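You operate a simulated robot arm through the tools that you are given. There is no shell and no other tool. Be economical: measure what you need, move in short steps, check, and stop when the job is done.

The job below is to be done with a simulated two-armed robot. You get a single attempt, and the scene is never put back.

Task
Carry the yellow mesh tray with both arms and set it on the yellow bench top.

It is judged by the outcome, as a careful person would: the job done as asked, and still so three seconds after it is handed in. It fails if anything else is knocked over, pushed out of place, dropped, spilled or broken.

Robot
Two 7-joint arms with two-finger parallel grippers on one trunk, on a base that drives. Base frame: it is fixed to the floor where the robot stands at the start and does not move with it; the origin is under the middle of the robot, x ahead of it, y to its left, z up. Readings come in mm, degrees, newtons and seconds.
The left shoulder is at the start at [50, 158, 1133], the right one opposite. With the tool pointing down near the work surface each hand reaches from about 240 to 660 mm from the robot's upright axis, wherever it stands, measured 20 degrees to its own side. Places, roughly: yellow bench top [700, -4000, 900]; yellow mesh tray (26x30x7 cm) [500, -200, 900]. Payload 3.91 kg a hand.
The tool frame of a hand sits at the grasp point between the pads (the TCP): z along the fingers, y along the line on which they close. The tips reach 30 mm beyond it. Largest opening 110 mm; finger width 20, thickness 10; the body of the gripper, 48 by 112 mm, starts 55 mm behind the TCP.
Orientation is told as [roll, pitch, yaw] about the base's x, y, z axes, in that order, counted from this pose: with the fingers straight down and closing along the base's y, the tool's x points along the base's -x, its y along +y and its z along -z.

Tools
- The arms move only by the tool servo_tool. It takes "left_motion", "right_motion" or both (then of equal length, played together; a hand with none holds still); each is a list of rows, each a list of 3 entries, a list of its own where there are three numbers: the turn, a rotation vector about the tool's x, y, z in degrees, then the shift along the tool's x, y, z in mm, then the opening, from 0 (shut) to 1 (fully open). In form: [[[ax, ay, az], [dx, dy, dz], jaw], ...]. A call has 1 to 8 rows; each row is the pose to reach, as a shift and turn from the pose commanded when the call began, along the tool's axes at that moment. A row lasts 0.2 s, in which the tool goes at most 50 mm and 8.6 degrees; a call with a longer step from one row to the next is refused whole, and so is a gripper value outside its range. Where a pose cannot be reached the arm comes as near as it can. A force on the tool above 40 N (or 10 N above the force at the start of the call, whichever is more), or a blocked arm, ends the call early, and 0.2 s more pass. The fingers move at their own pace (about 153 mm/s each) and stop on an object; they squeeze with about 24 N. The grip force told is the motor's: it shows also when the fingers shut on nothing. Time passes only in rows, and 0.2 s behind the last, so rows that repeat a pose let the fingers close. It gives the time, the measured TCP pose, the force on the tool (base axes), the opening and the grip force at its end, in the units of the frame above (readings bear some noise), with the torque about the TCP (base axes, N m) and any sound that the robot's microphone picked up.
- Cameras (640 x 400 px; columns grow to the right, rows downward): "scene" is now at [128.2, -24.9, 1286.8]; the picture's right is [-0.30, -0.96, 0.00], its down [-0.40, 0.12, -0.91] and it looks along [0.87, -0.27, -0.42] (base axes); focal length 253 px, centre (320, 200). "left" rides on the left gripper at [73, -17, -103] in its tool frame; the picture's right is [0.23, 0.97, 0.00], its down [-0.76, 0.18, -0.62] and it looks along [-0.61, 0.14, 0.78] (tool axes); focal length 222 px, centre (320, 200). "right" rides on the right gripper at [72, 17, -103] in its tool frame; the picture's right is [-0.23, 0.97, 0.00], its down [-0.76, -0.18, -0.62] and it looks along [-0.61, -0.14, 0.78] (tool axes); focal length 222 px, centre (320, 200). There is no depth. A picture from a camera that has moved, and an enlarged one, comes with that camera's place and axes in the base frame and with its lens.
- snapshot(camera): a new picture of that camera. No time passes.
- move_column(by): slides the trunk up (or, below 0, down) by that many mm; the arms and the scene camera ride with it, the base frame stays. It gives what a move gives, with no picture.
- steer(legs): drives the robot by 1 to 6 legs, each [ahead, turn to the left] in mm and degrees, along the robot's own axes; the way and the turn of a leg run together, so that a leg with both is an arc; at most 1500 mm and 180 degrees a leg. The arms and the cameras ride along, it lands a little off, and it stops where it bumps. It gives what a move gives.
- head_to(pan, tilt): turns the head with the scene camera to pan (to the left, within 80 degrees either way) and tilt (down, from -29 to 69), counted from straight ahead of the robot. It gives what a move gives.
- zoom(camera, box): a new picture of the part [left, top, right, bottom] of that camera's present view, enlarged. No time passes.
- close_job(): hands the job in; it is judged then, once.

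Work in short steps. Places have to be worked out from the pictures, the camera data and where the tool is seen: move nearer, look again, correct. Check each grasp and each placing, and mend what went wrong. You have 120 turns and 100 pictures in all, those below and enlarged ones among them. Open the grippers and draw the arms clear of the work before you hand the job in, unless the task says otherwise; then end with one line.

The tools are called as a command line: name --argument value ..., lists and objects as JSON in quotes. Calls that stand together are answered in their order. servo_tool: Moves the arms, as the interface text tells. Its arguments: {"type":"object","properties":{"left_motion":{"type":"array"},"right_motion":{"type":"array"}},"required":[]} The other tools are called the same way: move_column (by) slides the trunk up or down; steer (legs) drives the base; head_to (pan, tilt) turns the head that bears the scene camera; snapshot (camera) takes a picture; zoom (camera, box) takes an enlarged picture of a part of a camera's view; close_job () hands the job in.

At the start:

```text
time_s: 0.0
left_eef_pos: [402.6, 39.1, 1153.6]
left_tcp_rot: [0.0, 0.1, 0.1]
left_ft_force: [0.8, -0.5, -0.8]
left_torque: [0.01, -0.03, -0.01]
left_finger_gap: 110.0
left_finger_force: 0.0
right_eef_pos: [356.0, -300.2, 1192.7]
right_tcp_rot: [0.1, 0.0, 0.1]
right_ft_force: [0.0, -0.9, 0.2]
right_torque: [0.01, 0.01, -0.01]
right_finger_gap: 109.9
right_finger_force: 0.0
trunk travel left (down, up): [-375.0, 107.0]
robot x, y, heading: [-0.6, -2.0, -0.1]
head pan, tilt: [-17.2, 24.6]
```

scene: 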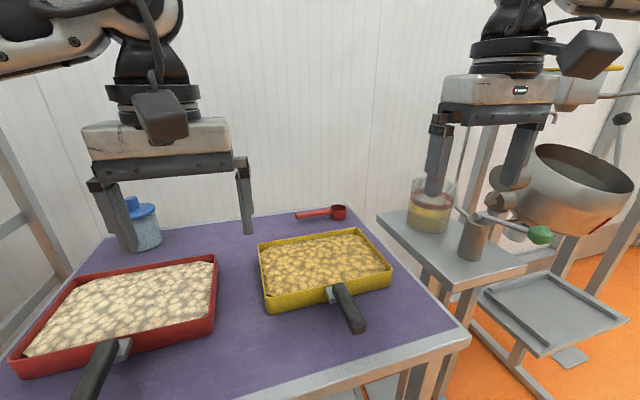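
right: 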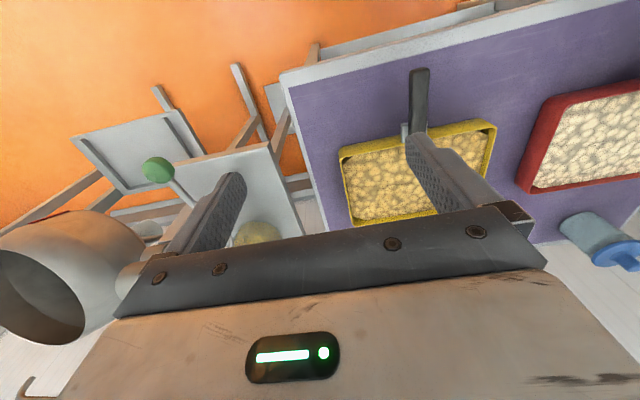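
left: 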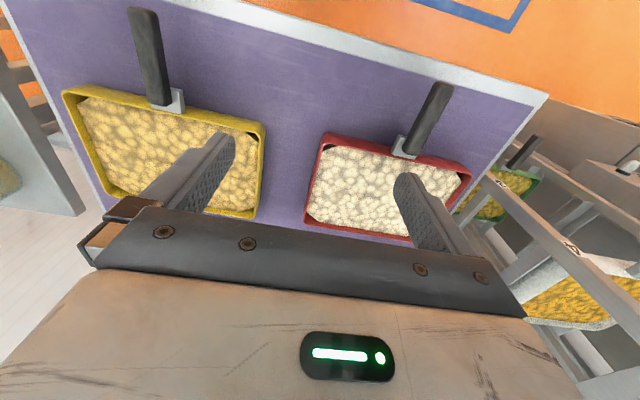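

The yellow tray appears to span about x 480–670, y −30 to −300, with its handle towards me. I'll look along the route to the right first, before touching anything.

head_to --pan -75 --tilt 20

snapshot --camera "scene"

head_to --pan -10 --tilt 45

snapshot --camera "scene"

```text
time_s: 1.3
left_eef_pos: [402.2, 38.0, 1154.0]
left_tcp_rot: [0.0, -0.1, 0.2]
left_ft_force: [1.2, -0.2, -0.6]
left_torque: [-0.01, -0.04, 0.04]
left_finger_gap: 110.0
left_finger_force: 0.2
right_eef_pos: [355.9, -299.3, 1191.8]
right_tcp_rot: [0.1, 0.0, 0.1]
right_ft_force: [-0.4, 0.4, 1.2]
right_torque: [0.02, 0.0, -0.04]
right_finger_gap: 110.2
right_finger_force: 0.0
trunk travel left (down, up): [-375.0, 107.0]
robot x, y, heading: [0.6, -4.1, 0.1]
head pan, tilt: [-75.0, 20.0]
```

```text
96 pictures are left
camera scene: at [64.3, -87.5, 1294.2], right [-0.97, -0.26, 0.0], down [-0.09, 0.33, -0.94], along [0.24, -0.91, -0.34], focal length 253 px, centre (320, 200)
```

scene: 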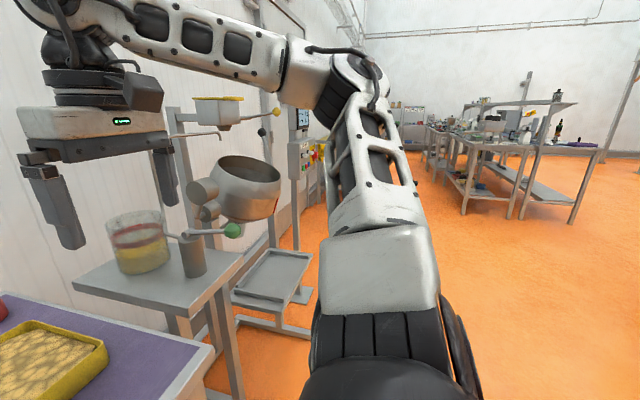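

```text
time_s: 2.6
left_eef_pos: [401.7, 38.2, 1155.5]
left_tcp_rot: [0.0, 0.0, 0.2]
left_ft_force: [0.4, 0.2, 0.1]
left_torque: [0.01, 0.01, 0.0]
left_finger_gap: 109.9
left_finger_force: 0.0
right_eef_pos: [355.9, -299.1, 1191.6]
right_tcp_rot: [0.2, 0.1, 0.1]
right_ft_force: [-0.8, 0.9, 0.2]
right_torque: [-0.01, 0.05, 0.0]
right_finger_gap: 110.0
right_finger_force: 0.0
trunk travel left (down, up): [-375.0, 107.0]
robot x, y, heading: [2.6, -2.9, -0.1]
head pan, tilt: [-10.0, 45.0]
```

```text
95 pictures are left
camera scene: at [120.2, -11.8, 1255.6], right [-0.17, -0.98, 0.0], down [-0.7, 0.12, -0.71], along [0.7, -0.12, -0.71], focal length 253 px, centre (320, 200)
```

scene: 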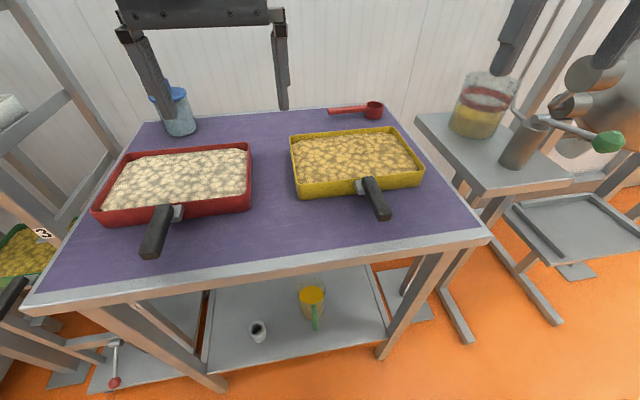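

Rim height works out to about z 945 with body about y −30…−285, x 485…645. I'll zoom to see how the contents sit relative to the rim.

zoom --camera "scene" --box '[270, 110, 440, 230]'

zoom --camera "left" --box '[50, 0, 290, 230]'

```text
3.33 times, centred on (355, 170) of scene
camera zoom: at [120.2, -11.8, 1255.6], right [-0.17, -0.98, 0.0], down [-0.7, 0.12, -0.71], along [0.7, -0.12, -0.71], focal length 842 px, centre (203, 300)
```

zoom: 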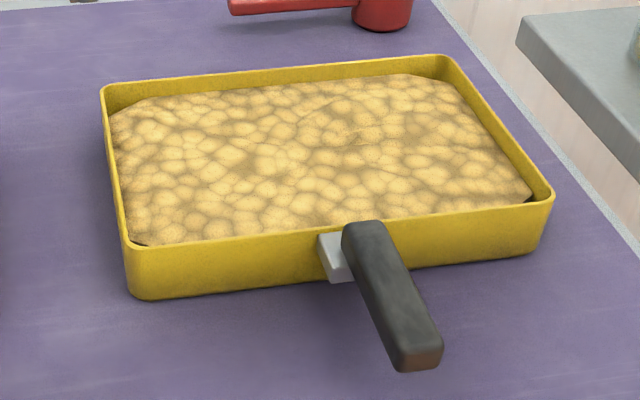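

```text
1.74 times, centred on (170, 115) of left
camera zoom: at [329.4, 21.4, 1256.5], right [-0.23, 0.97, 0.0], down [0.76, 0.18, 0.62], along [0.61, 0.14, -0.78], focal length 386 px, centre (581, 348)
```

zoom: 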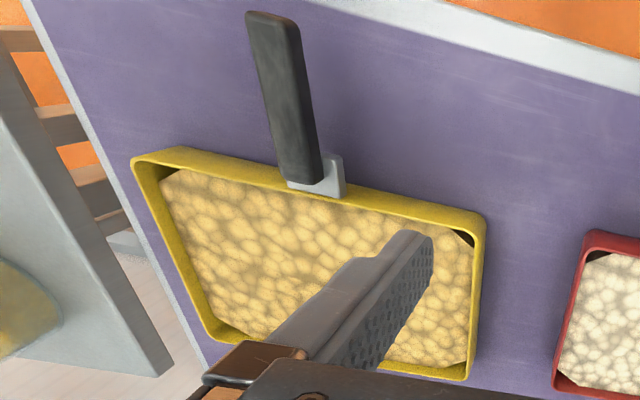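

The contents sit 15–20 mm below the rim, so I'll pinch each side wall with fingers down near mid-length. I move both hands to above the walls first (TCP z ≈ 1030), half open.

servo_tool --left_motion '[[[0, 0, 0], [-23, -10, 10], 0.5], [[0, 0, 0], [-46, -20, 25], 0.5], [[0, 0, 0], [-70, -30, 45], 0.5], [[0, 0, 0], [-93, -40, 65], 0.5], [[0, 0, 0], [-116, -50, 85], 0.5], [[0, 0, 0], [-140, -60, 105], 0.5], [[0, 0, 0], [-158, -68, 123], 0.5], [[0, 0, 0], [-158, -68, 123], 0.5]]' --right_motion '[[[0, 0, 0], [-30, 2, 15], 0.5], [[0, 0, 0], [-60, 4, 35], 0.5], [[0, 0, 0], [-90, 6, 60], 0.5], [[0, 0, 0], [-120, 8, 85], 0.5], [[0, 0, 0], [-150, 10, 110], 0.5], [[0, 0, 0], [-180, 12, 137], 0.5], [[0, 0, 0], [-204, 14, 160], 0.5], [[0, 0, 0], [-204, 14, 160], 0.5]]'

snapshot --camera "left"

snapshot --camera "right"

snapshot --camera "scene"

```text
time_s: 4.4
left_eef_pos: [560.1, -28.5, 1030.2]
left_tcp_rot: [0.0, 0.1, 0.1]
left_ft_force: [0.2, -1.2, -0.1]
left_torque: [0.0, -0.01, -0.01]
left_finger_gap: 55.0
left_finger_force: 0.1
right_eef_pos: [559.8, -284.5, 1032.9]
right_tcp_rot: [0.1, 0.1, 0.1]
right_ft_force: [0.2, -0.7, -1.5]
right_torque: [-0.02, -0.03, -0.01]
right_finger_gap: 55.0
right_finger_force: 0.2
trunk travel left (down, up): [-375.0, 107.0]
robot x, y, heading: [1.3, 1.8, 0.2]
head pan, tilt: [-10.0, 45.0]
```

```text
92 pictures are left
camera left: at [486.8, -45.9, 1132.8], right [-0.23, 0.97, 0.0], down [0.76, 0.18, 0.62], along [0.61, 0.14, -0.78], focal length 222 px, centre (320, 200)
```

left: 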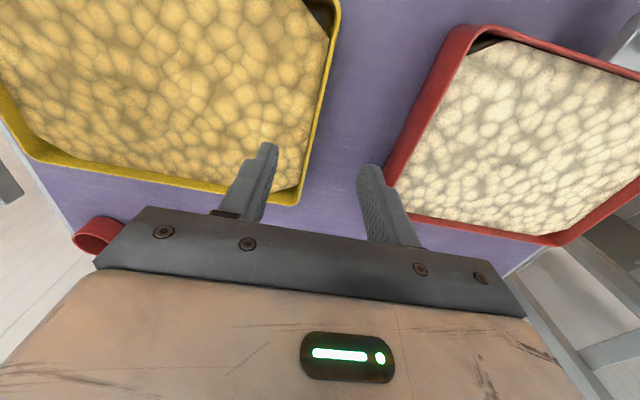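

```text
91 pictures are left
camera right: at [486.3, -268.7, 1137.0], right [0.23, 0.97, 0.0], down [0.76, -0.18, 0.62], along [0.61, -0.14, -0.78], focal length 222 px, centre (320, 200)
```

right: 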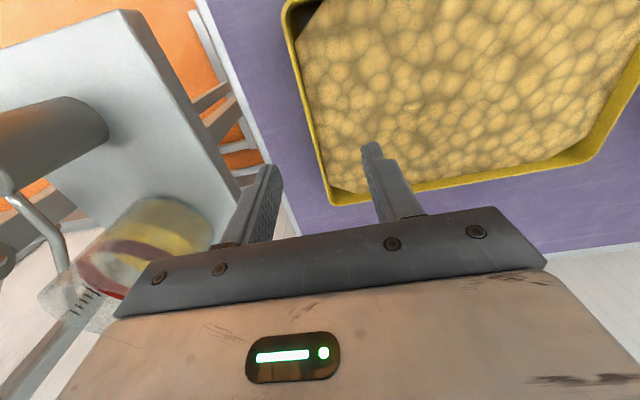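

```text
90 pictures are left
camera scene: at [119.9, -11.5, 1255.6], right [-0.17, -0.98, 0.0], down [-0.7, 0.12, -0.71], along [0.7, -0.12, -0.71], focal length 253 px, centre (320, 200)
```

scene: 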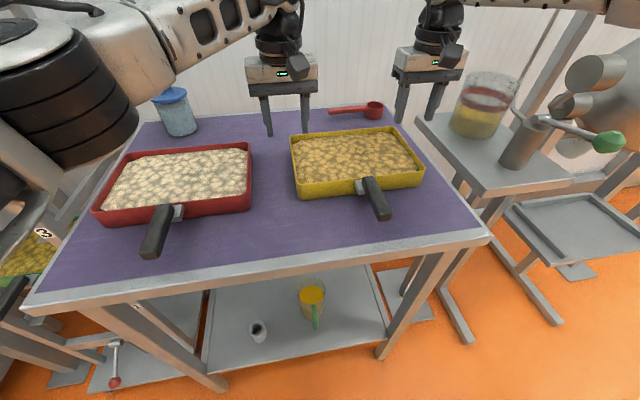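

Rim corners from the hand cameras agree: left wall y ≈ −37, right wall y ≈ −287, body x 477–640, rim z ≈ 938. I lower both hands to TCP z ≈ 965 centred on the walls and check.

servo_tool --left_motion '[[[0, 0, 0], [8, -9, 20], 0.5], [[0, 0, 0], [8, -9, 40], 0.5], [[0, 0, 0], [8, -9, 62], 0.5], [[0, 0, 0], [8, -9, 62], 0.5]]' --right_motion '[[[0, 0, 0], [8, -2, 20], 0.5], [[0, 0, 0], [8, -2, 43], 0.5], [[0, 0, 0], [8, -2, 65], 0.5], [[0, 0, 0], [8, -2, 65], 0.5]]'

snapshot --camera "left"

snapshot --camera "right"

zoom --camera "scene" --box '[230, 70, 450, 220]'

```text
time_s: 5.4
left_eef_pos: [552.2, -38.6, 967.1]
left_tcp_rot: [0.0, 0.0, 0.1]
left_ft_force: [-0.2, -0.5, -0.2]
left_torque: [0.04, 0.02, -0.01]
left_finger_gap: 55.2
left_finger_force: 0.2
right_eef_pos: [551.1, -287.1, 967.0]
right_tcp_rot: [0.0, 0.1, 0.1]
right_ft_force: [-1.0, -0.1, 0.8]
right_torque: [0.01, -0.02, 0.02]
right_finger_gap: 54.9
right_finger_force: 0.1
trunk travel left (down, up): [-375.0, 107.0]
robot x, y, heading: [-1.8, -3.8, -0.4]
head pan, tilt: [-10.0, 45.0]
```

```text
89 pictures are left
camera left: at [479.3, -55.9, 1071.0], right [-0.23, 0.97, 0.0], down [0.76, 0.18, 0.62], along [0.61, 0.14, -0.78], focal length 222 px, centre (320, 200)
```

left: 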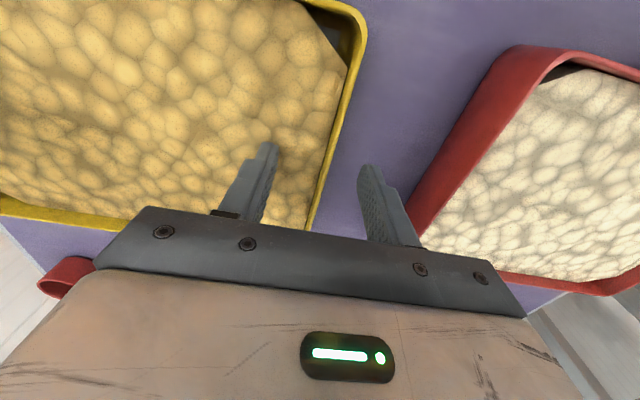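

```text
88 pictures are left
camera right: at [477.2, -271.4, 1071.6], right [0.23, 0.97, 0.0], down [0.76, -0.18, 0.62], along [0.61, -0.14, -0.78], focal length 222 px, centre (320, 200)
```

right: 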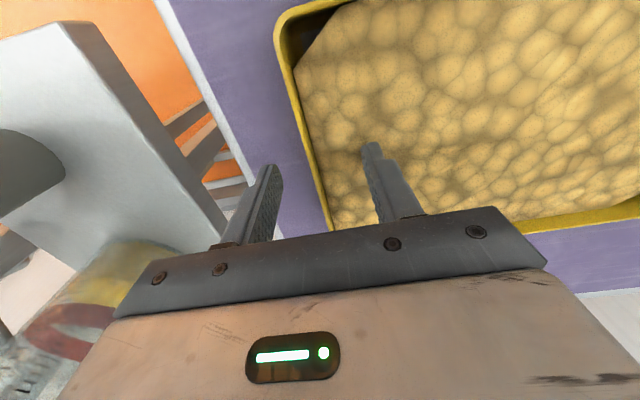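

```text
2.67 times, centred on (340, 145) of scene
camera zoom: at [120.1, -11.7, 1255.6], right [-0.17, -0.98, 0.0], down [-0.7, 0.12, -0.71], along [0.7, -0.12, -0.71], focal length 674 px, centre (267, 347)
```

zoom: 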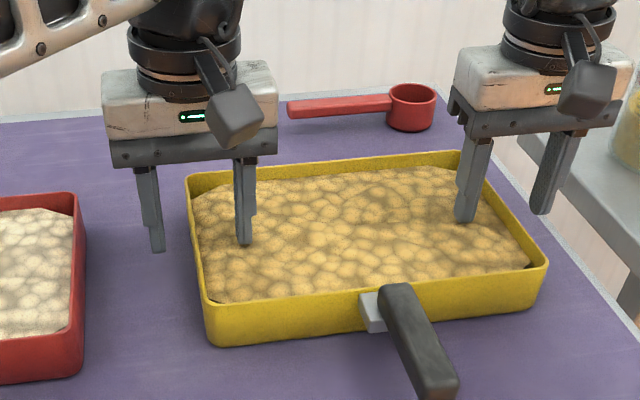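

Fingers straddle the walls on both sides (left wall y ≈ −36, right ≈ −291). I lower another 16 mm slowly, watching the force.

servo_tool --left_motion '[[[0, 0, 0], [0, 2, 4], 0.5], [[0, 0, 0], [0, 2, 8], 0.5], [[0, 0, 0], [0, 2, 12], 0.5], [[0, 0, 0], [0, 2, 16], 0.5]]' --right_motion '[[[0, 0, 0], [0, -3, 4], 0.5], [[0, 0, 0], [0, -3, 8], 0.5], [[0, 0, 0], [0, -3, 12], 0.5], [[0, 0, 0], [0, -3, 16], 0.5]]'

zoom --camera "scene" --box '[230, 70, 450, 220]'

```text
time_s: 6.4
left_eef_pos: [553.0, -37.4, 953.1]
left_tcp_rot: [0.0, -0.1, 0.1]
left_ft_force: [-0.5, 0.6, 0.2]
left_torque: [0.0, -0.01, -0.03]
left_finger_gap: 55.1
left_finger_force: 0.1
right_eef_pos: [551.3, -289.3, 950.7]
right_tcp_rot: [0.1, 0.1, 0.1]
right_ft_force: [0.4, 0.9, -0.5]
right_torque: [0.02, 0.03, 0.02]
right_finger_gap: 55.0
right_finger_force: 0.0
trunk travel left (down, up): [-375.0, 107.0]
robot x, y, heading: [-2.1, 0.9, 0.1]
head pan, tilt: [-10.0, 45.0]
```

```text
2.67 times, centred on (340, 145) of scene
camera zoom: at [120.2, -11.8, 1255.5], right [-0.17, -0.98, 0.0], down [-0.7, 0.12, -0.71], along [0.7, -0.12, -0.71], focal length 674 px, centre (267, 347)
```

zoom: 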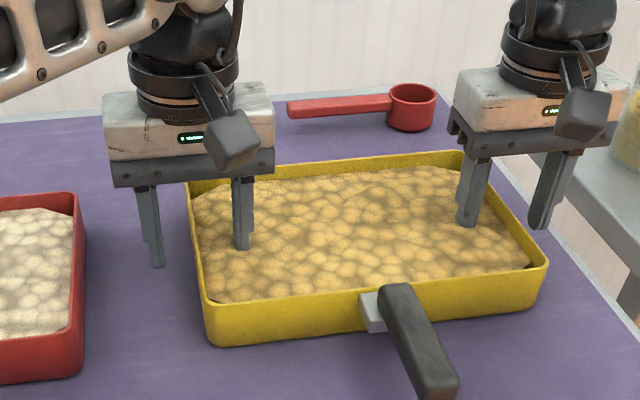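

No contact force, though the inner tips have dipped slightly into the contents, so a deeper grip is possible. I go 10 mm lower.

servo_tool --left_motion '[[[0, 0, 0], [0, 0, 3], 0.5], [[0, 0, 0], [0, 0, 6], 0.5], [[0, 0, 0], [0, 0, 10], 0.5]]' --right_motion '[[[0, 0, 0], [0, 0, 3], 0.5], [[0, 0, 0], [0, 0, 6], 0.5], [[0, 0, 0], [0, 0, 10], 0.5]]'

snapshot --camera "left"

snapshot --camera "right"

```text
time_s: 7.2
left_eef_pos: [553.3, -36.4, 942.3]
left_tcp_rot: [0.0, -0.1, 0.2]
left_ft_force: [0.1, -0.5, 0.1]
left_torque: [0.0, 0.04, 0.03]
left_finger_gap: 55.1
left_finger_force: 0.1
right_eef_pos: [552.5, -289.8, 941.0]
right_tcp_rot: [0.0, 0.0, 0.2]
right_ft_force: [0.0, 0.3, -0.1]
right_torque: [-0.02, 0.02, -0.02]
right_finger_gap: 54.9
right_finger_force: 0.0
trunk travel left (down, up): [-375.0, 107.0]
robot x, y, heading: [-0.3, -3.0, -0.2]
head pan, tilt: [-10.0, 45.0]
```

```text
85 pictures are left
camera left: at [479.5, -53.5, 1045.2], right [-0.23, 0.97, 0.0], down [0.76, 0.18, 0.62], along [0.61, 0.14, -0.78], focal length 222 px, centre (320, 200)
```

left: 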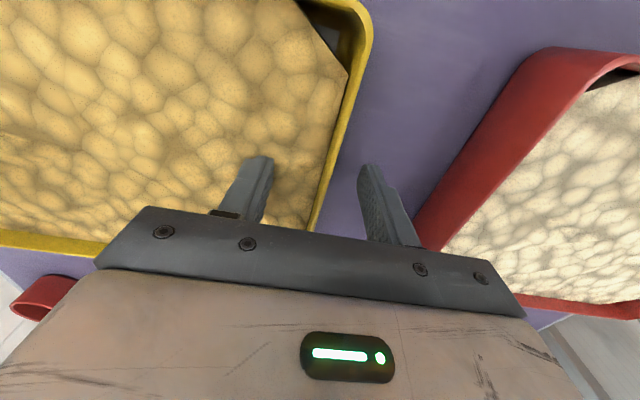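

```text
84 pictures are left
camera right: at [478.0, -274.6, 1045.9], right [0.23, 0.97, 0.0], down [0.76, -0.18, 0.62], along [0.61, -0.14, -0.78], focal length 222 px, centre (320, 200)
```

right: 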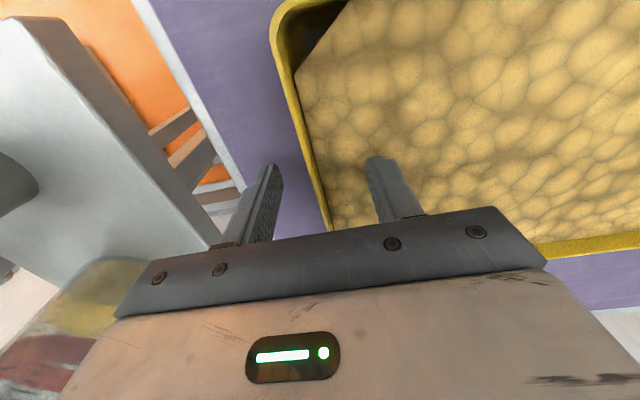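

Both walls sit between the fingers without contact. Closing both grippers.

servo_tool --left_motion '[[[0, 0, 0], [0, 0, 0], 0.25], [[0, 0, 0], [0, 0, 0], 0.0], [[0, 0, 0], [0, 0, 0], 0.0], [[0, 0, 0], [0, 0, 0], 0.0]]' --right_motion '[[[0, 0, 0], [0, 0, 0], 0.25], [[0, 0, 0], [0, 0, 0], 0.0], [[0, 0, 0], [0, 0, 0], 0.0], [[0, 0, 0], [0, 0, 0], 0.0]]'

snapshot --camera "scene"

```text
time_s: 8.2
left_eef_pos: [552.6, -35.3, 942.0]
left_tcp_rot: [0.2, -0.1, 0.2]
left_ft_force: [-3.2, 16.0, -0.2]
left_torque: [-0.1, 0.09, -0.41]
left_finger_gap: 2.7
left_finger_force: 23.6
right_eef_pos: [551.4, -291.6, 941.4]
right_tcp_rot: [-0.1, 0.1, -0.1]
right_ft_force: [2.5, -15.2, 0.7]
right_torque: [0.09, 0.11, -0.14]
right_finger_gap: 2.8
right_finger_force: 24.4
trunk travel left (down, up): [-375.0, 107.0]
robot x, y, heading: [0.6, 4.4, 0.1]
head pan, tilt: [-10.0, 45.0]
```

```text
83 pictures are left
camera scene: at [120.1, -11.6, 1255.6], right [-0.17, -0.98, 0.0], down [-0.7, 0.12, -0.71], along [0.7, -0.12, -0.71], focal length 253 px, centre (320, 200)
```

scene: 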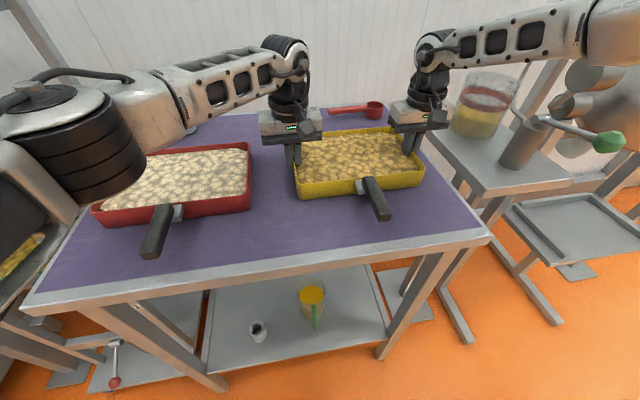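

Both grip at 2.7 mm wall thickness with ~24 N. I lift with the column, so both hands rise together: 30 mm first, then check.

move_column --by 30

snapshot --camera "scene"

```text
time_s: 9.0
left_eef_pos: [552.5, -35.4, 972.8]
left_tcp_rot: [0.1, 0.0, 0.2]
left_ft_force: [-1.9, 22.1, -4.1]
left_torque: [0.0, 0.05, -0.41]
left_finger_gap: 3.0
left_finger_force: 24.2
right_eef_pos: [551.8, -290.8, 971.4]
right_tcp_rot: [-0.1, 0.1, 0.0]
right_ft_force: [2.5, -22.6, -2.4]
right_torque: [0.22, -0.11, -0.14]
right_finger_gap: 3.1
right_finger_force: 23.6
trunk travel left (down, up): [-405.0, 77.0]
robot x, y, heading: [-1.2, 0.2, -0.2]
head pan, tilt: [-10.0, 45.0]
```

```text
82 pictures are left
camera scene: at [120.9, -11.9, 1285.4], right [-0.17, -0.98, 0.0], down [-0.7, 0.12, -0.71], along [0.7, -0.12, -0.71], focal length 253 px, centre (320, 200)
```

scene: 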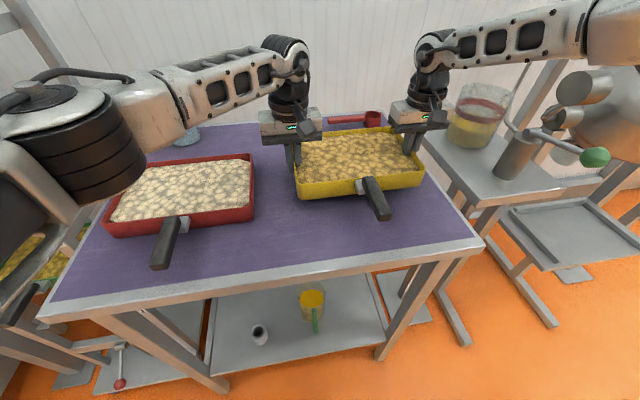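

The tray is lifted and level (about 6.5 N total). I raise it another 60 mm and look to both sides for the driving route.

move_column --by 60

head_to --pan -80 --tilt 25

snapshot --camera "scene"

head_to --pan 80 --tilt 25

snapshot --camera "scene"

```text
time_s: 10.0
left_eef_pos: [552.7, -35.0, 1032.1]
left_tcp_rot: [0.3, 0.1, 0.2]
left_ft_force: [-1.5, 24.0, -3.5]
left_torque: [0.13, -0.16, -0.38]
left_finger_gap: 2.6
left_finger_force: 24.5
right_eef_pos: [551.5, -292.1, 1031.2]
right_tcp_rot: [-0.1, 0.1, -0.1]
right_ft_force: [2.5, -24.0, -2.2]
right_torque: [0.31, 0.07, -0.17]
right_finger_gap: 2.6
right_finger_force: 23.6
trunk travel left (down, up): [-465.0, 17.0]
robot x, y, heading: [-0.0, -2.7, -0.1]
head pan, tilt: [-10.0, 45.0]
```

```text
time_s: 11.4
left_eef_pos: [553.2, -35.5, 1032.2]
left_tcp_rot: [0.2, 0.0, 0.2]
left_ft_force: [-2.4, 23.9, -3.5]
left_torque: [0.14, -0.11, -0.4]
left_finger_gap: 3.0
left_finger_force: 23.9
right_eef_pos: [553.0, -291.7, 1031.1]
right_tcp_rot: [-0.2, 0.0, 0.0]
right_ft_force: [3.1, -23.7, -1.2]
right_torque: [0.32, 0.06, -0.16]
right_finger_gap: 3.0
right_finger_force: 23.6
trunk travel left (down, up): [-465.0, 17.0]
robot x, y, heading: [-1.6, -0.4, 0.0]
head pan, tilt: [-80.0, 25.0]
```

```text
81 pictures are left
camera scene: at [56.7, -88.5, 1376.0], right [-0.98, -0.17, 0.0], down [-0.07, 0.42, -0.91], along [0.16, -0.89, -0.42], focal length 253 px, centre (320, 200)
```

scene: 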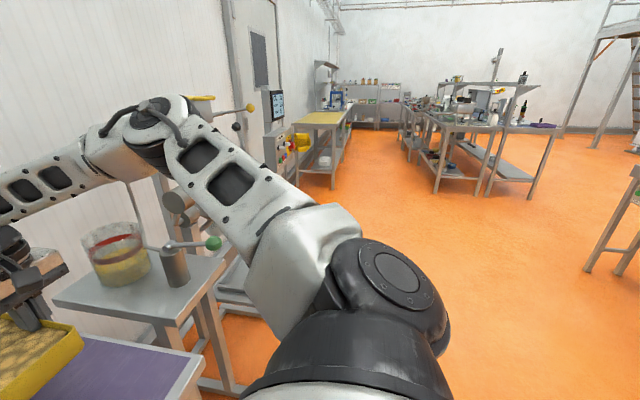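

```text
time_s: 13.8
left_eef_pos: [553.3, -35.4, 1032.1]
left_tcp_rot: [0.2, 0.0, 0.2]
left_ft_force: [-2.2, 23.8, -3.6]
left_torque: [0.13, -0.01, -0.34]
left_finger_gap: 2.8
left_finger_force: 24.2
right_eef_pos: [552.5, -291.9, 1031.3]
right_tcp_rot: [-0.2, 0.0, 0.0]
right_ft_force: [1.7, -22.4, -1.7]
right_torque: [0.3, -0.08, -0.13]
right_finger_gap: 2.9
right_finger_force: 24.3
trunk travel left (down, up): [-465.0, 17.0]
robot x, y, heading: [0.4, 0.5, 0.1]
head pan, tilt: [80.0, 25.0]
```

```text
80 pictures are left
camera scene: at [56.7, 93.0, 1376.1], right [0.98, -0.17, 0.0], down [-0.07, -0.42, -0.91], along [0.16, 0.89, -0.42], focal length 253 px, centre (320, 200)
```

scene: 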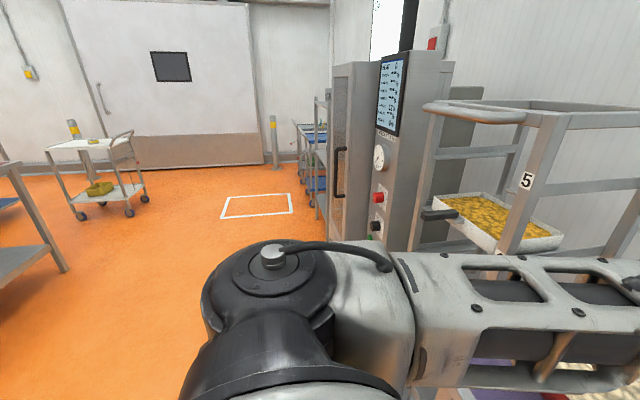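

The yellow bench runs along the wall at about x 400–1000, from y ≈ −3350 on, with an island on the other side at x < −950, so I'll drive the aisle at about x = −300. First I back off to get turning room.

steer --legs '[[-200, 0]]'

head_to --pan 0 --tilt 35

snapshot --camera "scene"

```text
time_s: 15.4
left_eef_pos: [352.8, -34.4, 1032.5]
left_tcp_rot: [0.1, 0.0, 0.2]
left_ft_force: [-1.4, 24.4, -4.6]
left_torque: [0.11, -0.03, -0.38]
left_finger_gap: 3.0
left_finger_force: 24.5
right_eef_pos: [352.9, -290.8, 1030.9]
right_tcp_rot: [-0.2, 0.0, 0.1]
right_ft_force: [2.3, -24.2, -1.6]
right_torque: [0.31, -0.04, -0.13]
right_finger_gap: 2.9
right_finger_force: 24.2
trunk travel left (down, up): [-465.0, 17.0]
robot x, y, heading: [-193.7, -0.1, -0.2]
head pan, tilt: [80.0, 25.0]
```

```text
time_s: 17.0
left_eef_pos: [354.3, -34.1, 1032.1]
left_tcp_rot: [0.1, 0.1, 0.3]
left_ft_force: [-1.8, 1.0, -3.6]
left_torque: [-0.19, -0.18, -0.38]
left_finger_gap: 2.7
left_finger_force: 23.5
right_eef_pos: [354.1, -291.4, 1031.0]
right_tcp_rot: [-0.2, 0.1, 0.1]
right_ft_force: [1.5, -0.8, -1.7]
right_torque: [0.47, 0.18, -0.11]
right_finger_gap: 3.1
right_finger_force: 23.9
trunk travel left (down, up): [-465.0, 17.0]
robot x, y, heading: [-199.7, 0.3, 0.2]
head pan, tilt: [0.0, 35.0]
```

```text
79 pictures are left
camera scene: at [-70.2, 2.4, 1360.3], right [0.0, -1.0, 0.0], down [-0.57, 0.0, -0.82], along [0.82, 0.0, -0.57], focal length 253 px, centre (320, 200)
```

scene: 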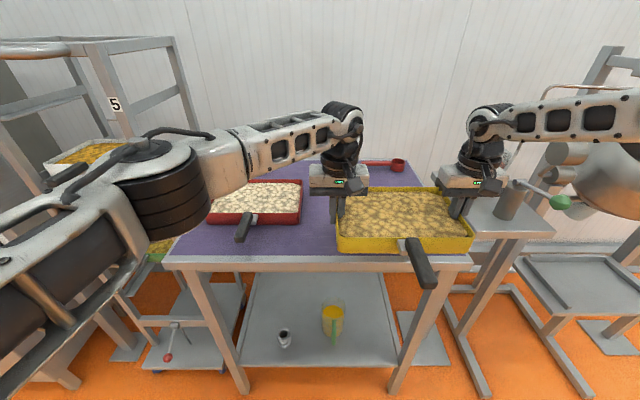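

The tray is held level with stable grips. I back off another 280 mm, then turn right.

steer --legs '[[-280, 0]]'

steer --legs '[[0, -30]]'

snapshot --camera "scene"

```text
time_s: 18.9
left_eef_pos: [74.8, -32.8, 1032.7]
left_tcp_rot: [0.2, 0.0, 0.4]
left_ft_force: [-2.3, 2.9, -4.2]
left_torque: [-0.14, 0.17, -0.37]
left_finger_gap: 2.9
left_finger_force: 23.8
right_eef_pos: [75.4, -290.7, 1031.1]
right_tcp_rot: [-0.2, 0.0, 0.4]
right_ft_force: [1.5, -1.9, -0.9]
right_torque: [0.47, -0.24, -0.08]
right_finger_gap: 2.8
right_finger_force: 24.2
trunk travel left (down, up): [-465.0, 17.0]
robot x, y, heading: [-476.1, -1.3, 0.2]
head pan, tilt: [0.0, 35.0]
```

```text
time_s: 20.8
left_eef_pos: [-13.7, -300.6, 1032.3]
left_tcp_rot: [0.2, 0.1, -28.8]
left_ft_force: [0.0, 0.8, -3.5]
left_torque: [-0.25, 0.12, -0.27]
left_finger_gap: 2.6
left_finger_force: 23.9
right_eef_pos: [-138.2, -523.9, 1031.2]
right_tcp_rot: [-0.1, 0.1, -29.0]
right_ft_force: [0.6, -1.1, -1.7]
right_torque: [0.36, -0.26, 0.0]
right_finger_gap: 2.9
right_finger_force: 23.7
trunk travel left (down, up): [-465.0, 17.0]
robot x, y, heading: [-475.1, -1.7, -29.2]
head pan, tilt: [0.0, 35.0]
```

```text
78 pictures are left
camera scene: at [-365.5, -61.4, 1360.3], right [-0.49, -0.87, 0.0], down [-0.5, 0.28, -0.82], along [0.72, -0.4, -0.57], focal length 253 px, centre (320, 200)
```

scene: 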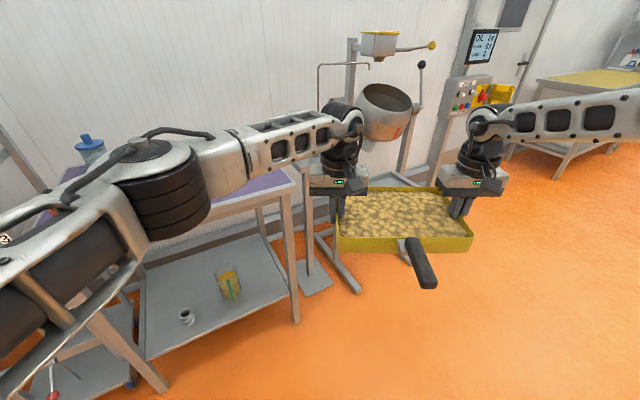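

Clear of everything. I turn on to about −87° and look down the aisle.

steer --legs '[[0, -58]]'

head_to --pan 0 --tilt 18

snapshot --camera "scene"

```text
time_s: 23.7
left_eef_pos: [-481.6, -555.0, 1031.3]
left_tcp_rot: [0.1, 0.1, -86.5]
left_ft_force: [0.4, 1.5, -4.0]
left_torque: [0.15, 0.3, -0.32]
left_finger_gap: 2.9
left_finger_force: 24.1
right_eef_pos: [-737.2, -568.6, 1031.6]
right_tcp_rot: [-0.1, -0.1, -86.6]
right_ft_force: [-0.2, -1.2, -1.7]
right_torque: [-0.18, -0.39, -0.09]
right_finger_gap: 2.8
right_finger_force: 24.0
trunk travel left (down, up): [-465.0, 17.0]
robot x, y, heading: [-478.4, 0.9, -86.9]
head pan, tilt: [0.0, 35.0]
```

```text
time_s: 24.5
left_eef_pos: [-479.7, -554.1, 1031.7]
left_tcp_rot: [0.2, 0.2, -86.4]
left_ft_force: [0.5, 2.4, -2.7]
left_torque: [-0.21, 0.32, -0.28]
left_finger_gap: 2.8
left_finger_force: 24.6
right_eef_pos: [-738.0, -569.0, 1031.1]
right_tcp_rot: [-0.1, -0.1, -86.6]
right_ft_force: [-1.6, -2.3, -2.2]
right_torque: [0.15, -0.35, -0.07]
right_finger_gap: 2.9
right_finger_force: 23.9
trunk travel left (down, up): [-465.0, 17.0]
robot x, y, heading: [-481.8, -2.7, -86.6]
head pan, tilt: [0.0, 18.0]
```

```text
77 pictures are left
camera scene: at [-470.0, -132.2, 1387.3], right [-1.0, -0.06, 0.0], down [-0.02, 0.31, -0.95], along [0.05, -0.95, -0.31], focal length 253 px, centre (320, 200)
```

scene: 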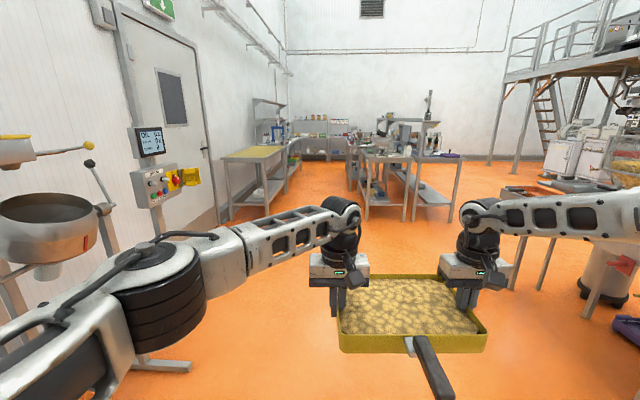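

Aisle between island (x < −850) and bench (x > 350) is wide enough, with its centre at x ≈ −250, and this heading leads there. Driving in stages.

steer --legs '[[1400, 0]]'

snapshot --camera "scene"

```text
time_s: 31.6
left_eef_pos: [-393.4, -1977.2, 1031.2]
left_tcp_rot: [0.2, 0.2, -86.2]
left_ft_force: [0.6, 0.2, -3.5]
left_torque: [-0.04, 0.34, -0.29]
left_finger_gap: 3.0
left_finger_force: 23.7
right_eef_pos: [-650.0, -1991.3, 1031.4]
right_tcp_rot: [-0.1, 0.0, -86.4]
right_ft_force: [-0.4, -1.2, -2.6]
right_torque: [0.01, -0.34, -0.07]
right_finger_gap: 2.8
right_finger_force: 23.7
trunk travel left (down, up): [-465.0, 17.0]
robot x, y, heading: [-393.1, -1419.4, -86.6]
head pan, tilt: [0.0, 18.0]
```

```text
76 pictures are left
camera scene: at [-384.6, -1554.8, 1387.4], right [-1.0, -0.06, 0.0], down [-0.02, 0.31, -0.95], along [0.06, -0.95, -0.31], focal length 253 px, centre (320, 200)
```

scene: 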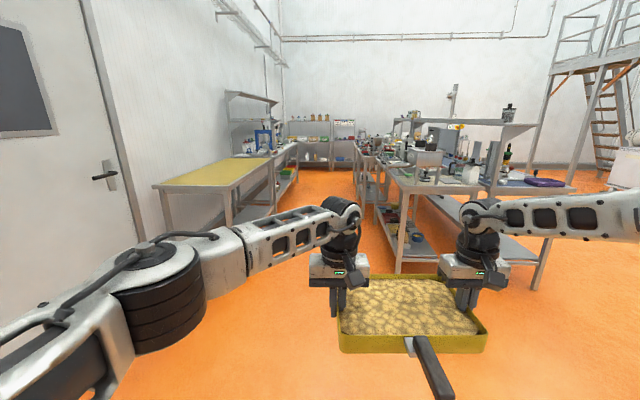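

Bench top is clear: x 377–980, y −3280 to −4700. I'll stop at about (−267, −3540) and turn left there so the tray lands near y ≈ −3700.

steer --legs '[[1200, 0]]'

snapshot --camera "scene"

```text
time_s: 37.7
left_eef_pos: [-327.9, -3164.0, 1031.5]
left_tcp_rot: [0.2, 0.2, -86.5]
left_ft_force: [0.9, 1.6, -2.5]
left_torque: [-0.02, 0.3, -0.25]
left_finger_gap: 3.0
left_finger_force: 24.3
right_eef_pos: [-584.3, -3177.4, 1031.1]
right_tcp_rot: [-0.1, 0.0, -86.8]
right_ft_force: [-1.0, -0.2, -2.5]
right_torque: [-0.08, -0.35, -0.06]
right_finger_gap: 3.1
right_finger_force: 24.0
trunk travel left (down, up): [-465.0, 17.0]
robot x, y, heading: [-322.2, -2613.9, -86.8]
head pan, tilt: [0.0, 18.0]
```

```text
75 pictures are left
camera scene: at [-316.3, -2741.4, 1387.4], right [-1.0, -0.05, 0.0], down [-0.02, 0.31, -0.95], along [0.05, -0.95, -0.31], focal length 253 px, centre (320, 200)
```

scene: 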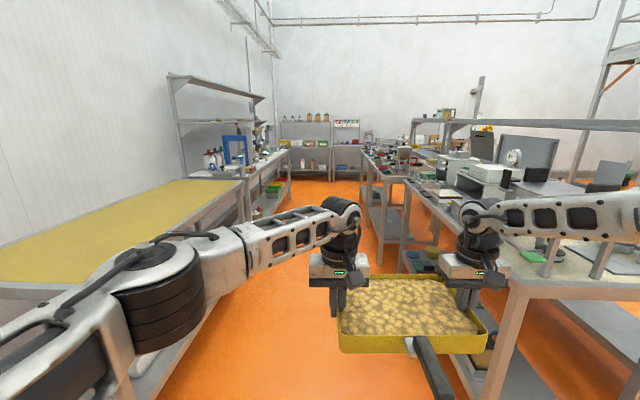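

The island edge is at x ≈ −880 with items on it, so I bias towards the clear bench side: aim for (−170, −3540).

steer --legs '[[0, 6], [500, 0]]'

head_to --pan -50 --tilt 30

snapshot --camera "scene"

head_to --pan 50 --tilt 30

snapshot --camera "scene"

```text
time_s: 41.2
left_eef_pos: [-191.7, -3658.9, 1031.9]
left_tcp_rot: [0.2, 0.2, -80.8]
left_ft_force: [0.9, 1.1, -3.7]
left_torque: [0.07, 0.33, -0.25]
left_finger_gap: 2.9
left_finger_force: 23.7
right_eef_pos: [-447.6, -3698.3, 1030.0]
right_tcp_rot: [-0.1, -0.1, -80.7]
right_ft_force: [0.3, -1.5, -2.8]
right_torque: [-0.13, -0.4, -0.04]
right_finger_gap: 3.0
right_finger_force: 24.1
trunk travel left (down, up): [-465.0, 17.0]
robot x, y, heading: [-247.5, -3107.3, -80.9]
head pan, tilt: [0.0, 18.0]
```

```text
time_s: 42.3
left_eef_pos: [-192.8, -3658.9, 1031.8]
left_tcp_rot: [0.0, 0.2, -80.7]
left_ft_force: [0.0, 0.9, -2.9]
left_torque: [-0.14, 0.27, -0.23]
left_finger_gap: 2.7
left_finger_force: 23.9
right_eef_pos: [-445.7, -3698.8, 1031.7]
right_tcp_rot: [-0.2, 0.0, -81.0]
right_ft_force: [0.0, -1.2, -2.8]
right_torque: [0.12, -0.34, -0.03]
right_finger_gap: 2.8
right_finger_force: 23.8
trunk travel left (down, up): [-465.0, 17.0]
robot x, y, heading: [-242.0, -3108.3, -81.3]
head pan, tilt: [-50.0, 30.0]
```

```text
74 pictures are left
camera scene: at [-297.2, -3213.3, 1368.1], right [-0.76, 0.66, 0.0], down [0.33, 0.38, -0.87], along [-0.57, -0.65, -0.5], focal length 253 px, centre (320, 200)
```

scene: 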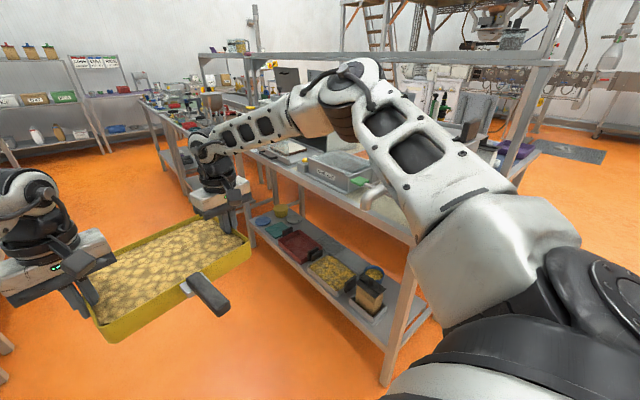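

```text
time_s: 44.1
left_eef_pos: [-192.1, -3657.6, 1032.1]
left_tcp_rot: [0.1, 0.2, -80.8]
left_ft_force: [0.1, 1.3, -2.3]
left_torque: [-0.08, 0.31, -0.23]
left_finger_gap: 2.7
left_finger_force: 23.8
right_eef_pos: [-446.3, -3698.5, 1030.8]
right_tcp_rot: [-0.2, -0.1, -80.9]
right_ft_force: [-0.7, -0.2, -1.6]
right_torque: [-0.01, -0.32, 0.02]
right_finger_gap: 2.8
right_finger_force: 24.0
trunk travel left (down, up): [-465.0, 17.0]
robot x, y, heading: [-245.1, -3109.1, -81.0]
head pan, tilt: [50.0, 30.0]
```

```text
73 pictures are left
camera scene: at [-160.4, -3191.6, 1368.1], right [-0.52, -0.86, 0.0], down [-0.43, 0.26, -0.87], along [0.74, -0.45, -0.5], focal length 253 px, centre (320, 200)
```

scene: 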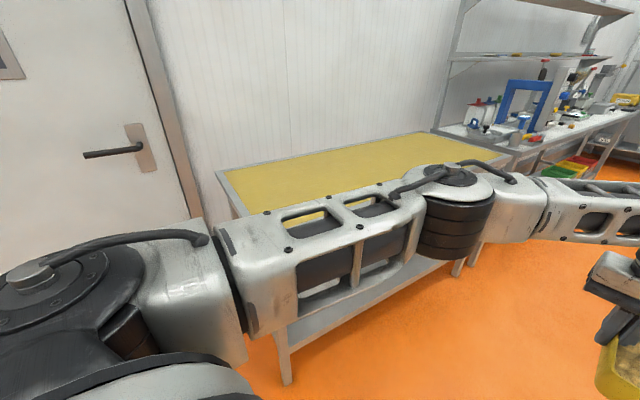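

Everything is clear and the bench top is empty (x ≈ 400–1000, y −3340 to −4710). I drive on 435 mm and start the left turn.

steer --legs '[[435, 0], [0, 40]]'

head_to --pan 0 --tilt 35

snapshot --camera "scene"

```text
time_s: 48.6
left_eef_pos: [212.2, -3932.5, 1032.5]
left_tcp_rot: [0.1, 0.2, -41.6]
left_ft_force: [-1.1, 1.3, -2.0]
left_torque: [-0.19, 0.32, -0.21]
left_finger_gap: 3.1
left_finger_force: 24.2
right_eef_pos: [40.4, -4124.5, 1029.6]
right_tcp_rot: [-0.2, 0.0, -41.7]
right_ft_force: [0.9, -0.4, -3.2]
right_torque: [0.14, -0.31, -0.01]
right_finger_gap: 3.2
right_finger_force: 24.2
trunk travel left (down, up): [-465.0, 17.0]
robot x, y, heading: [-181.1, -3541.0, -41.7]
head pan, tilt: [50.0, 30.0]
```

```text
time_s: 49.8
left_eef_pos: [210.8, -3933.6, 1031.4]
left_tcp_rot: [0.2, 0.2, -41.5]
left_ft_force: [0.7, 0.3, -3.3]
left_torque: [-0.28, 0.15, -0.16]
left_finger_gap: 3.2
left_finger_force: 24.0
right_eef_pos: [39.9, -4125.5, 1030.7]
right_tcp_rot: [-0.2, 0.0, -41.7]
right_ft_force: [-0.1, -0.6, -2.5]
right_torque: [0.28, -0.22, 0.01]
right_finger_gap: 2.8
right_finger_force: 23.9
trunk travel left (down, up): [-465.0, 17.0]
robot x, y, heading: [-175.0, -3537.3, -41.8]
head pan, tilt: [0.0, 35.0]
```

```text
72 pictures are left
camera scene: at [-81.2, -3622.8, 1360.3], right [-0.67, -0.75, 0.0], down [-0.43, 0.38, -0.82], along [0.61, -0.55, -0.57], focal length 253 px, centre (320, 200)
```

scene: 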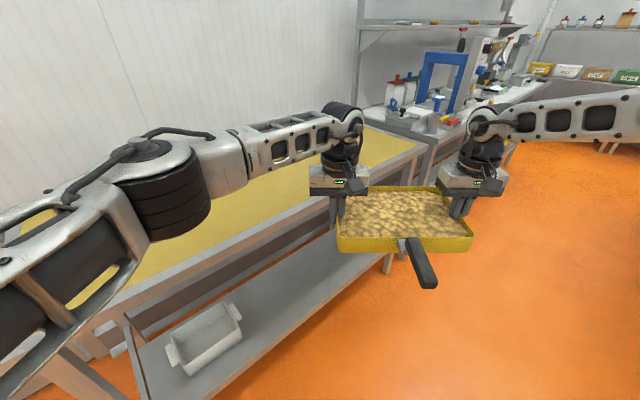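

Clear. I finish the turn to face the bench.

steer --legs '[[0, 41.8]]'

snapshot --camera "scene"

```text
time_s: 52.1
left_eef_pos: [375.3, -3574.5, 1031.5]
left_tcp_rot: [0.1, 0.1, 0.2]
left_ft_force: [-0.3, 0.4, -2.1]
left_torque: [-0.41, 0.12, -0.19]
left_finger_gap: 2.8
left_finger_force: 24.2
right_eef_pos: [375.6, -3831.3, 1031.1]
right_tcp_rot: [-0.2, -0.2, 0.0]
right_ft_force: [0.5, 0.4, -2.2]
right_torque: [0.26, -0.12, 0.0]
right_finger_gap: 2.9
right_finger_force: 24.1
trunk travel left (down, up): [-465.0, 17.0]
robot x, y, heading: [-175.9, -3541.5, 0.0]
head pan, tilt: [0.0, 35.0]
```

```text
71 pictures are left
camera scene: at [-48.3, -3536.9, 1360.3], right [0.0, -1.0, 0.0], down [-0.57, 0.0, -0.82], along [0.82, 0.0, -0.57], focal length 253 px, centre (320, 200)
```

scene: 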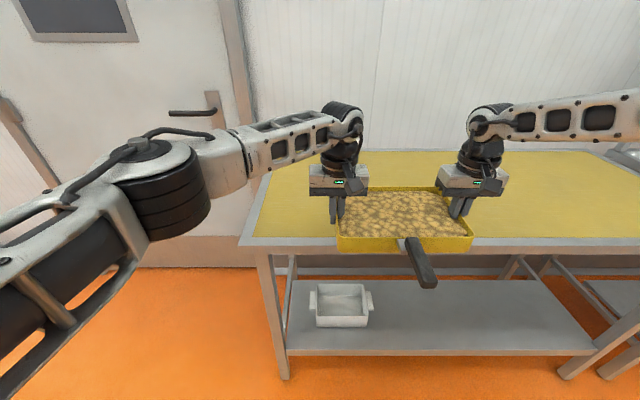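

Facing the bench squarely; its front edge is at x ≈ 424. I advance 230 mm so the whole tray is above the top.

steer --legs '[[230, 0]]'

head_to --pan -10 --tilt 45

snapshot --camera "scene"

snapshot --camera "left"

```text
time_s: 53.9
left_eef_pos: [606.9, -3572.9, 1030.5]
left_tcp_rot: [0.3, 0.2, 0.4]
left_ft_force: [-0.3, -0.1, -2.6]
left_torque: [-0.38, -0.01, -0.16]
left_finger_gap: 3.1
left_finger_force: 24.4
right_eef_pos: [608.6, -3828.9, 1031.0]
right_tcp_rot: [-0.1, 0.0, 0.3]
right_ft_force: [-0.1, -1.0, -4.6]
right_torque: [0.27, -0.03, 0.04]
right_finger_gap: 2.9
right_finger_force: 23.6
trunk travel left (down, up): [-465.0, 17.0]
robot x, y, heading: [51.4, -3540.1, 0.4]
head pan, tilt: [0.0, 35.0]
```

```text
time_s: 54.6
left_eef_pos: [606.4, -3572.5, 1030.8]
left_tcp_rot: [0.2, 0.1, 0.4]
left_ft_force: [0.2, 0.3, -2.1]
left_torque: [-0.36, 0.01, -0.15]
left_finger_gap: 2.7
left_finger_force: 24.0
right_eef_pos: [608.5, -3829.4, 1031.2]
right_tcp_rot: [-0.1, -0.1, 0.2]
right_ft_force: [0.1, -0.5, -3.8]
right_torque: [0.28, -0.07, 0.05]
right_finger_gap: 3.0
right_finger_force: 23.8
trunk travel left (down, up): [-465.0, 17.0]
robot x, y, heading: [53.1, -3538.1, 0.5]
head pan, tilt: [-10.0, 45.0]
```

```text
70 pictures are left
camera scene: at [175.7, -3550.6, 1345.5], right [-0.17, -0.99, 0.0], down [-0.7, 0.12, -0.71], along [0.7, -0.12, -0.71], focal length 253 px, centre (320, 200)
```

scene: 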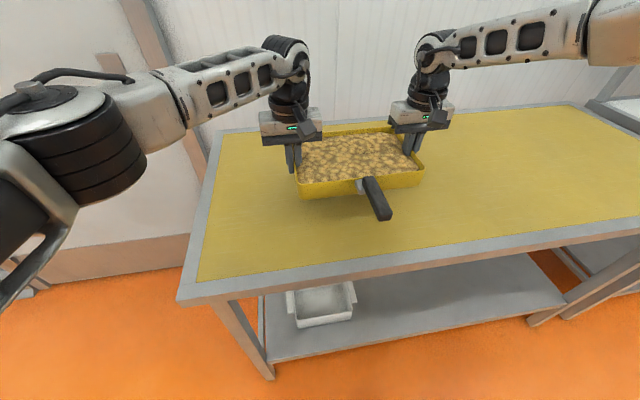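

```text
69 pictures are left
camera left: at [535.1, -3590.3, 1134.8], right [-0.23, 0.97, 0.0], down [0.76, 0.18, 0.62], along [0.6, 0.15, -0.78], focal length 222 px, centre (320, 200)
```

left: 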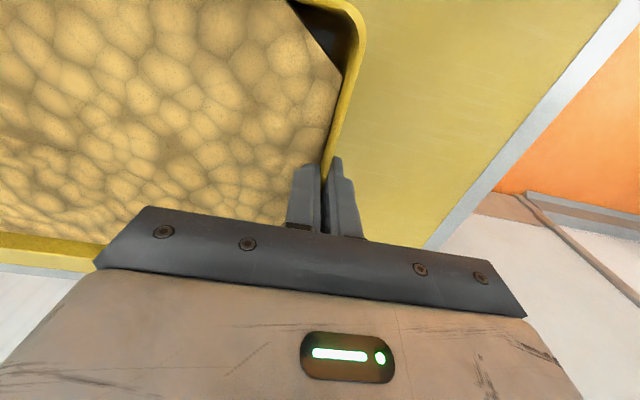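

The tray is fully above the bench. I lower with the column: 70 mm first, then in small steps watching for the forces to show contact.

move_column --by -70

snapshot --camera "scene"

move_column --by -10

```text
time_s: 55.7
left_eef_pos: [607.8, -3573.1, 961.7]
left_tcp_rot: [0.2, 0.1, 0.5]
left_ft_force: [0.2, 0.3, -2.1]
left_torque: [-0.39, -0.03, -0.16]
left_finger_gap: 3.1
left_finger_force: 24.3
right_eef_pos: [608.1, -3829.2, 961.2]
right_tcp_rot: [0.0, 0.0, 0.3]
right_ft_force: [0.4, -1.1, -3.7]
right_torque: [0.26, -0.02, 0.05]
right_finger_gap: 3.0
right_finger_force: 23.7
trunk travel left (down, up): [-395.0, 87.0]
robot x, y, heading: [54.4, -3539.5, 0.3]
head pan, tilt: [-10.0, 45.0]
```

```text
68 pictures are left
camera scene: at [175.4, -3550.6, 1275.5], right [-0.17, -0.99, 0.0], down [-0.7, 0.12, -0.71], along [0.7, -0.12, -0.71], focal length 253 px, centre (320, 200)
```

scene: 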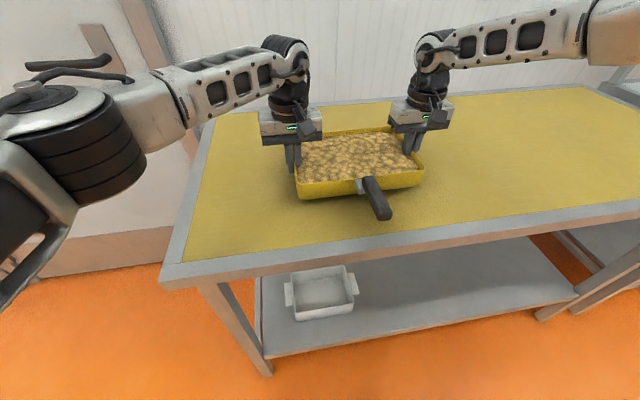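

```text
time_s: 56.2
left_eef_pos: [606.9, -3573.0, 952.6]
left_tcp_rot: [0.2, 0.1, 0.3]
left_ft_force: [-0.8, 0.5, -2.1]
left_torque: [-0.36, -0.04, -0.16]
left_finger_gap: 2.9
left_finger_force: 24.6
right_eef_pos: [607.7, -3828.8, 951.0]
right_tcp_rot: [-0.1, -0.1, 0.2]
right_ft_force: [0.3, -0.6, -2.9]
right_torque: [0.28, 0.0, 0.0]
right_finger_gap: 2.9
right_finger_force: 24.0
trunk travel left (down, up): [-385.0, 97.0]
robot x, y, heading: [53.0, -3540.7, 0.4]
head pan, tilt: [-10.0, 45.0]
```

No contact yet at TCP z ≈ 952; going down in 4 mm steps.

move_column --by -5

move_column --by -4

```text
time_s: 56.8
left_eef_pos: [607.0, -3572.7, 944.8]
left_tcp_rot: [0.2, 0.1, 0.4]
left_ft_force: [-1.9, 1.4, -2.4]
left_torque: [-0.39, -0.08, -0.18]
left_finger_gap: 2.8
left_finger_force: 24.2
right_eef_pos: [607.9, -3829.3, 946.2]
right_tcp_rot: [-0.1, -0.1, 0.2]
right_ft_force: [0.0, 0.3, -3.1]
right_torque: [0.28, 0.02, 0.02]
right_finger_gap: 2.9
right_finger_force: 24.2
trunk travel left (down, up): [-380.0, 102.0]
robot x, y, heading: [55.7, -3539.9, 0.2]
head pan, tilt: [-10.0, 45.0]
```

```text
time_s: 57.3
left_eef_pos: [606.8, -3572.9, 942.5]
left_tcp_rot: [0.2, 0.1, 0.4]
left_ft_force: [-0.2, 0.9, -2.2]
left_torque: [-0.37, -0.01, -0.15]
left_finger_gap: 2.8
left_finger_force: 24.0
right_eef_pos: [608.8, -3829.1, 942.5]
right_tcp_rot: [0.0, -0.2, 0.2]
right_ft_force: [0.1, -0.6, -3.7]
right_torque: [0.3, -0.05, 0.03]
right_finger_gap: 2.9
right_finger_force: 23.7
trunk travel left (down, up): [-376.0, 106.0]
robot x, y, heading: [55.8, -3541.2, 0.1]
head pan, tilt: [-10.0, 45.0]
```

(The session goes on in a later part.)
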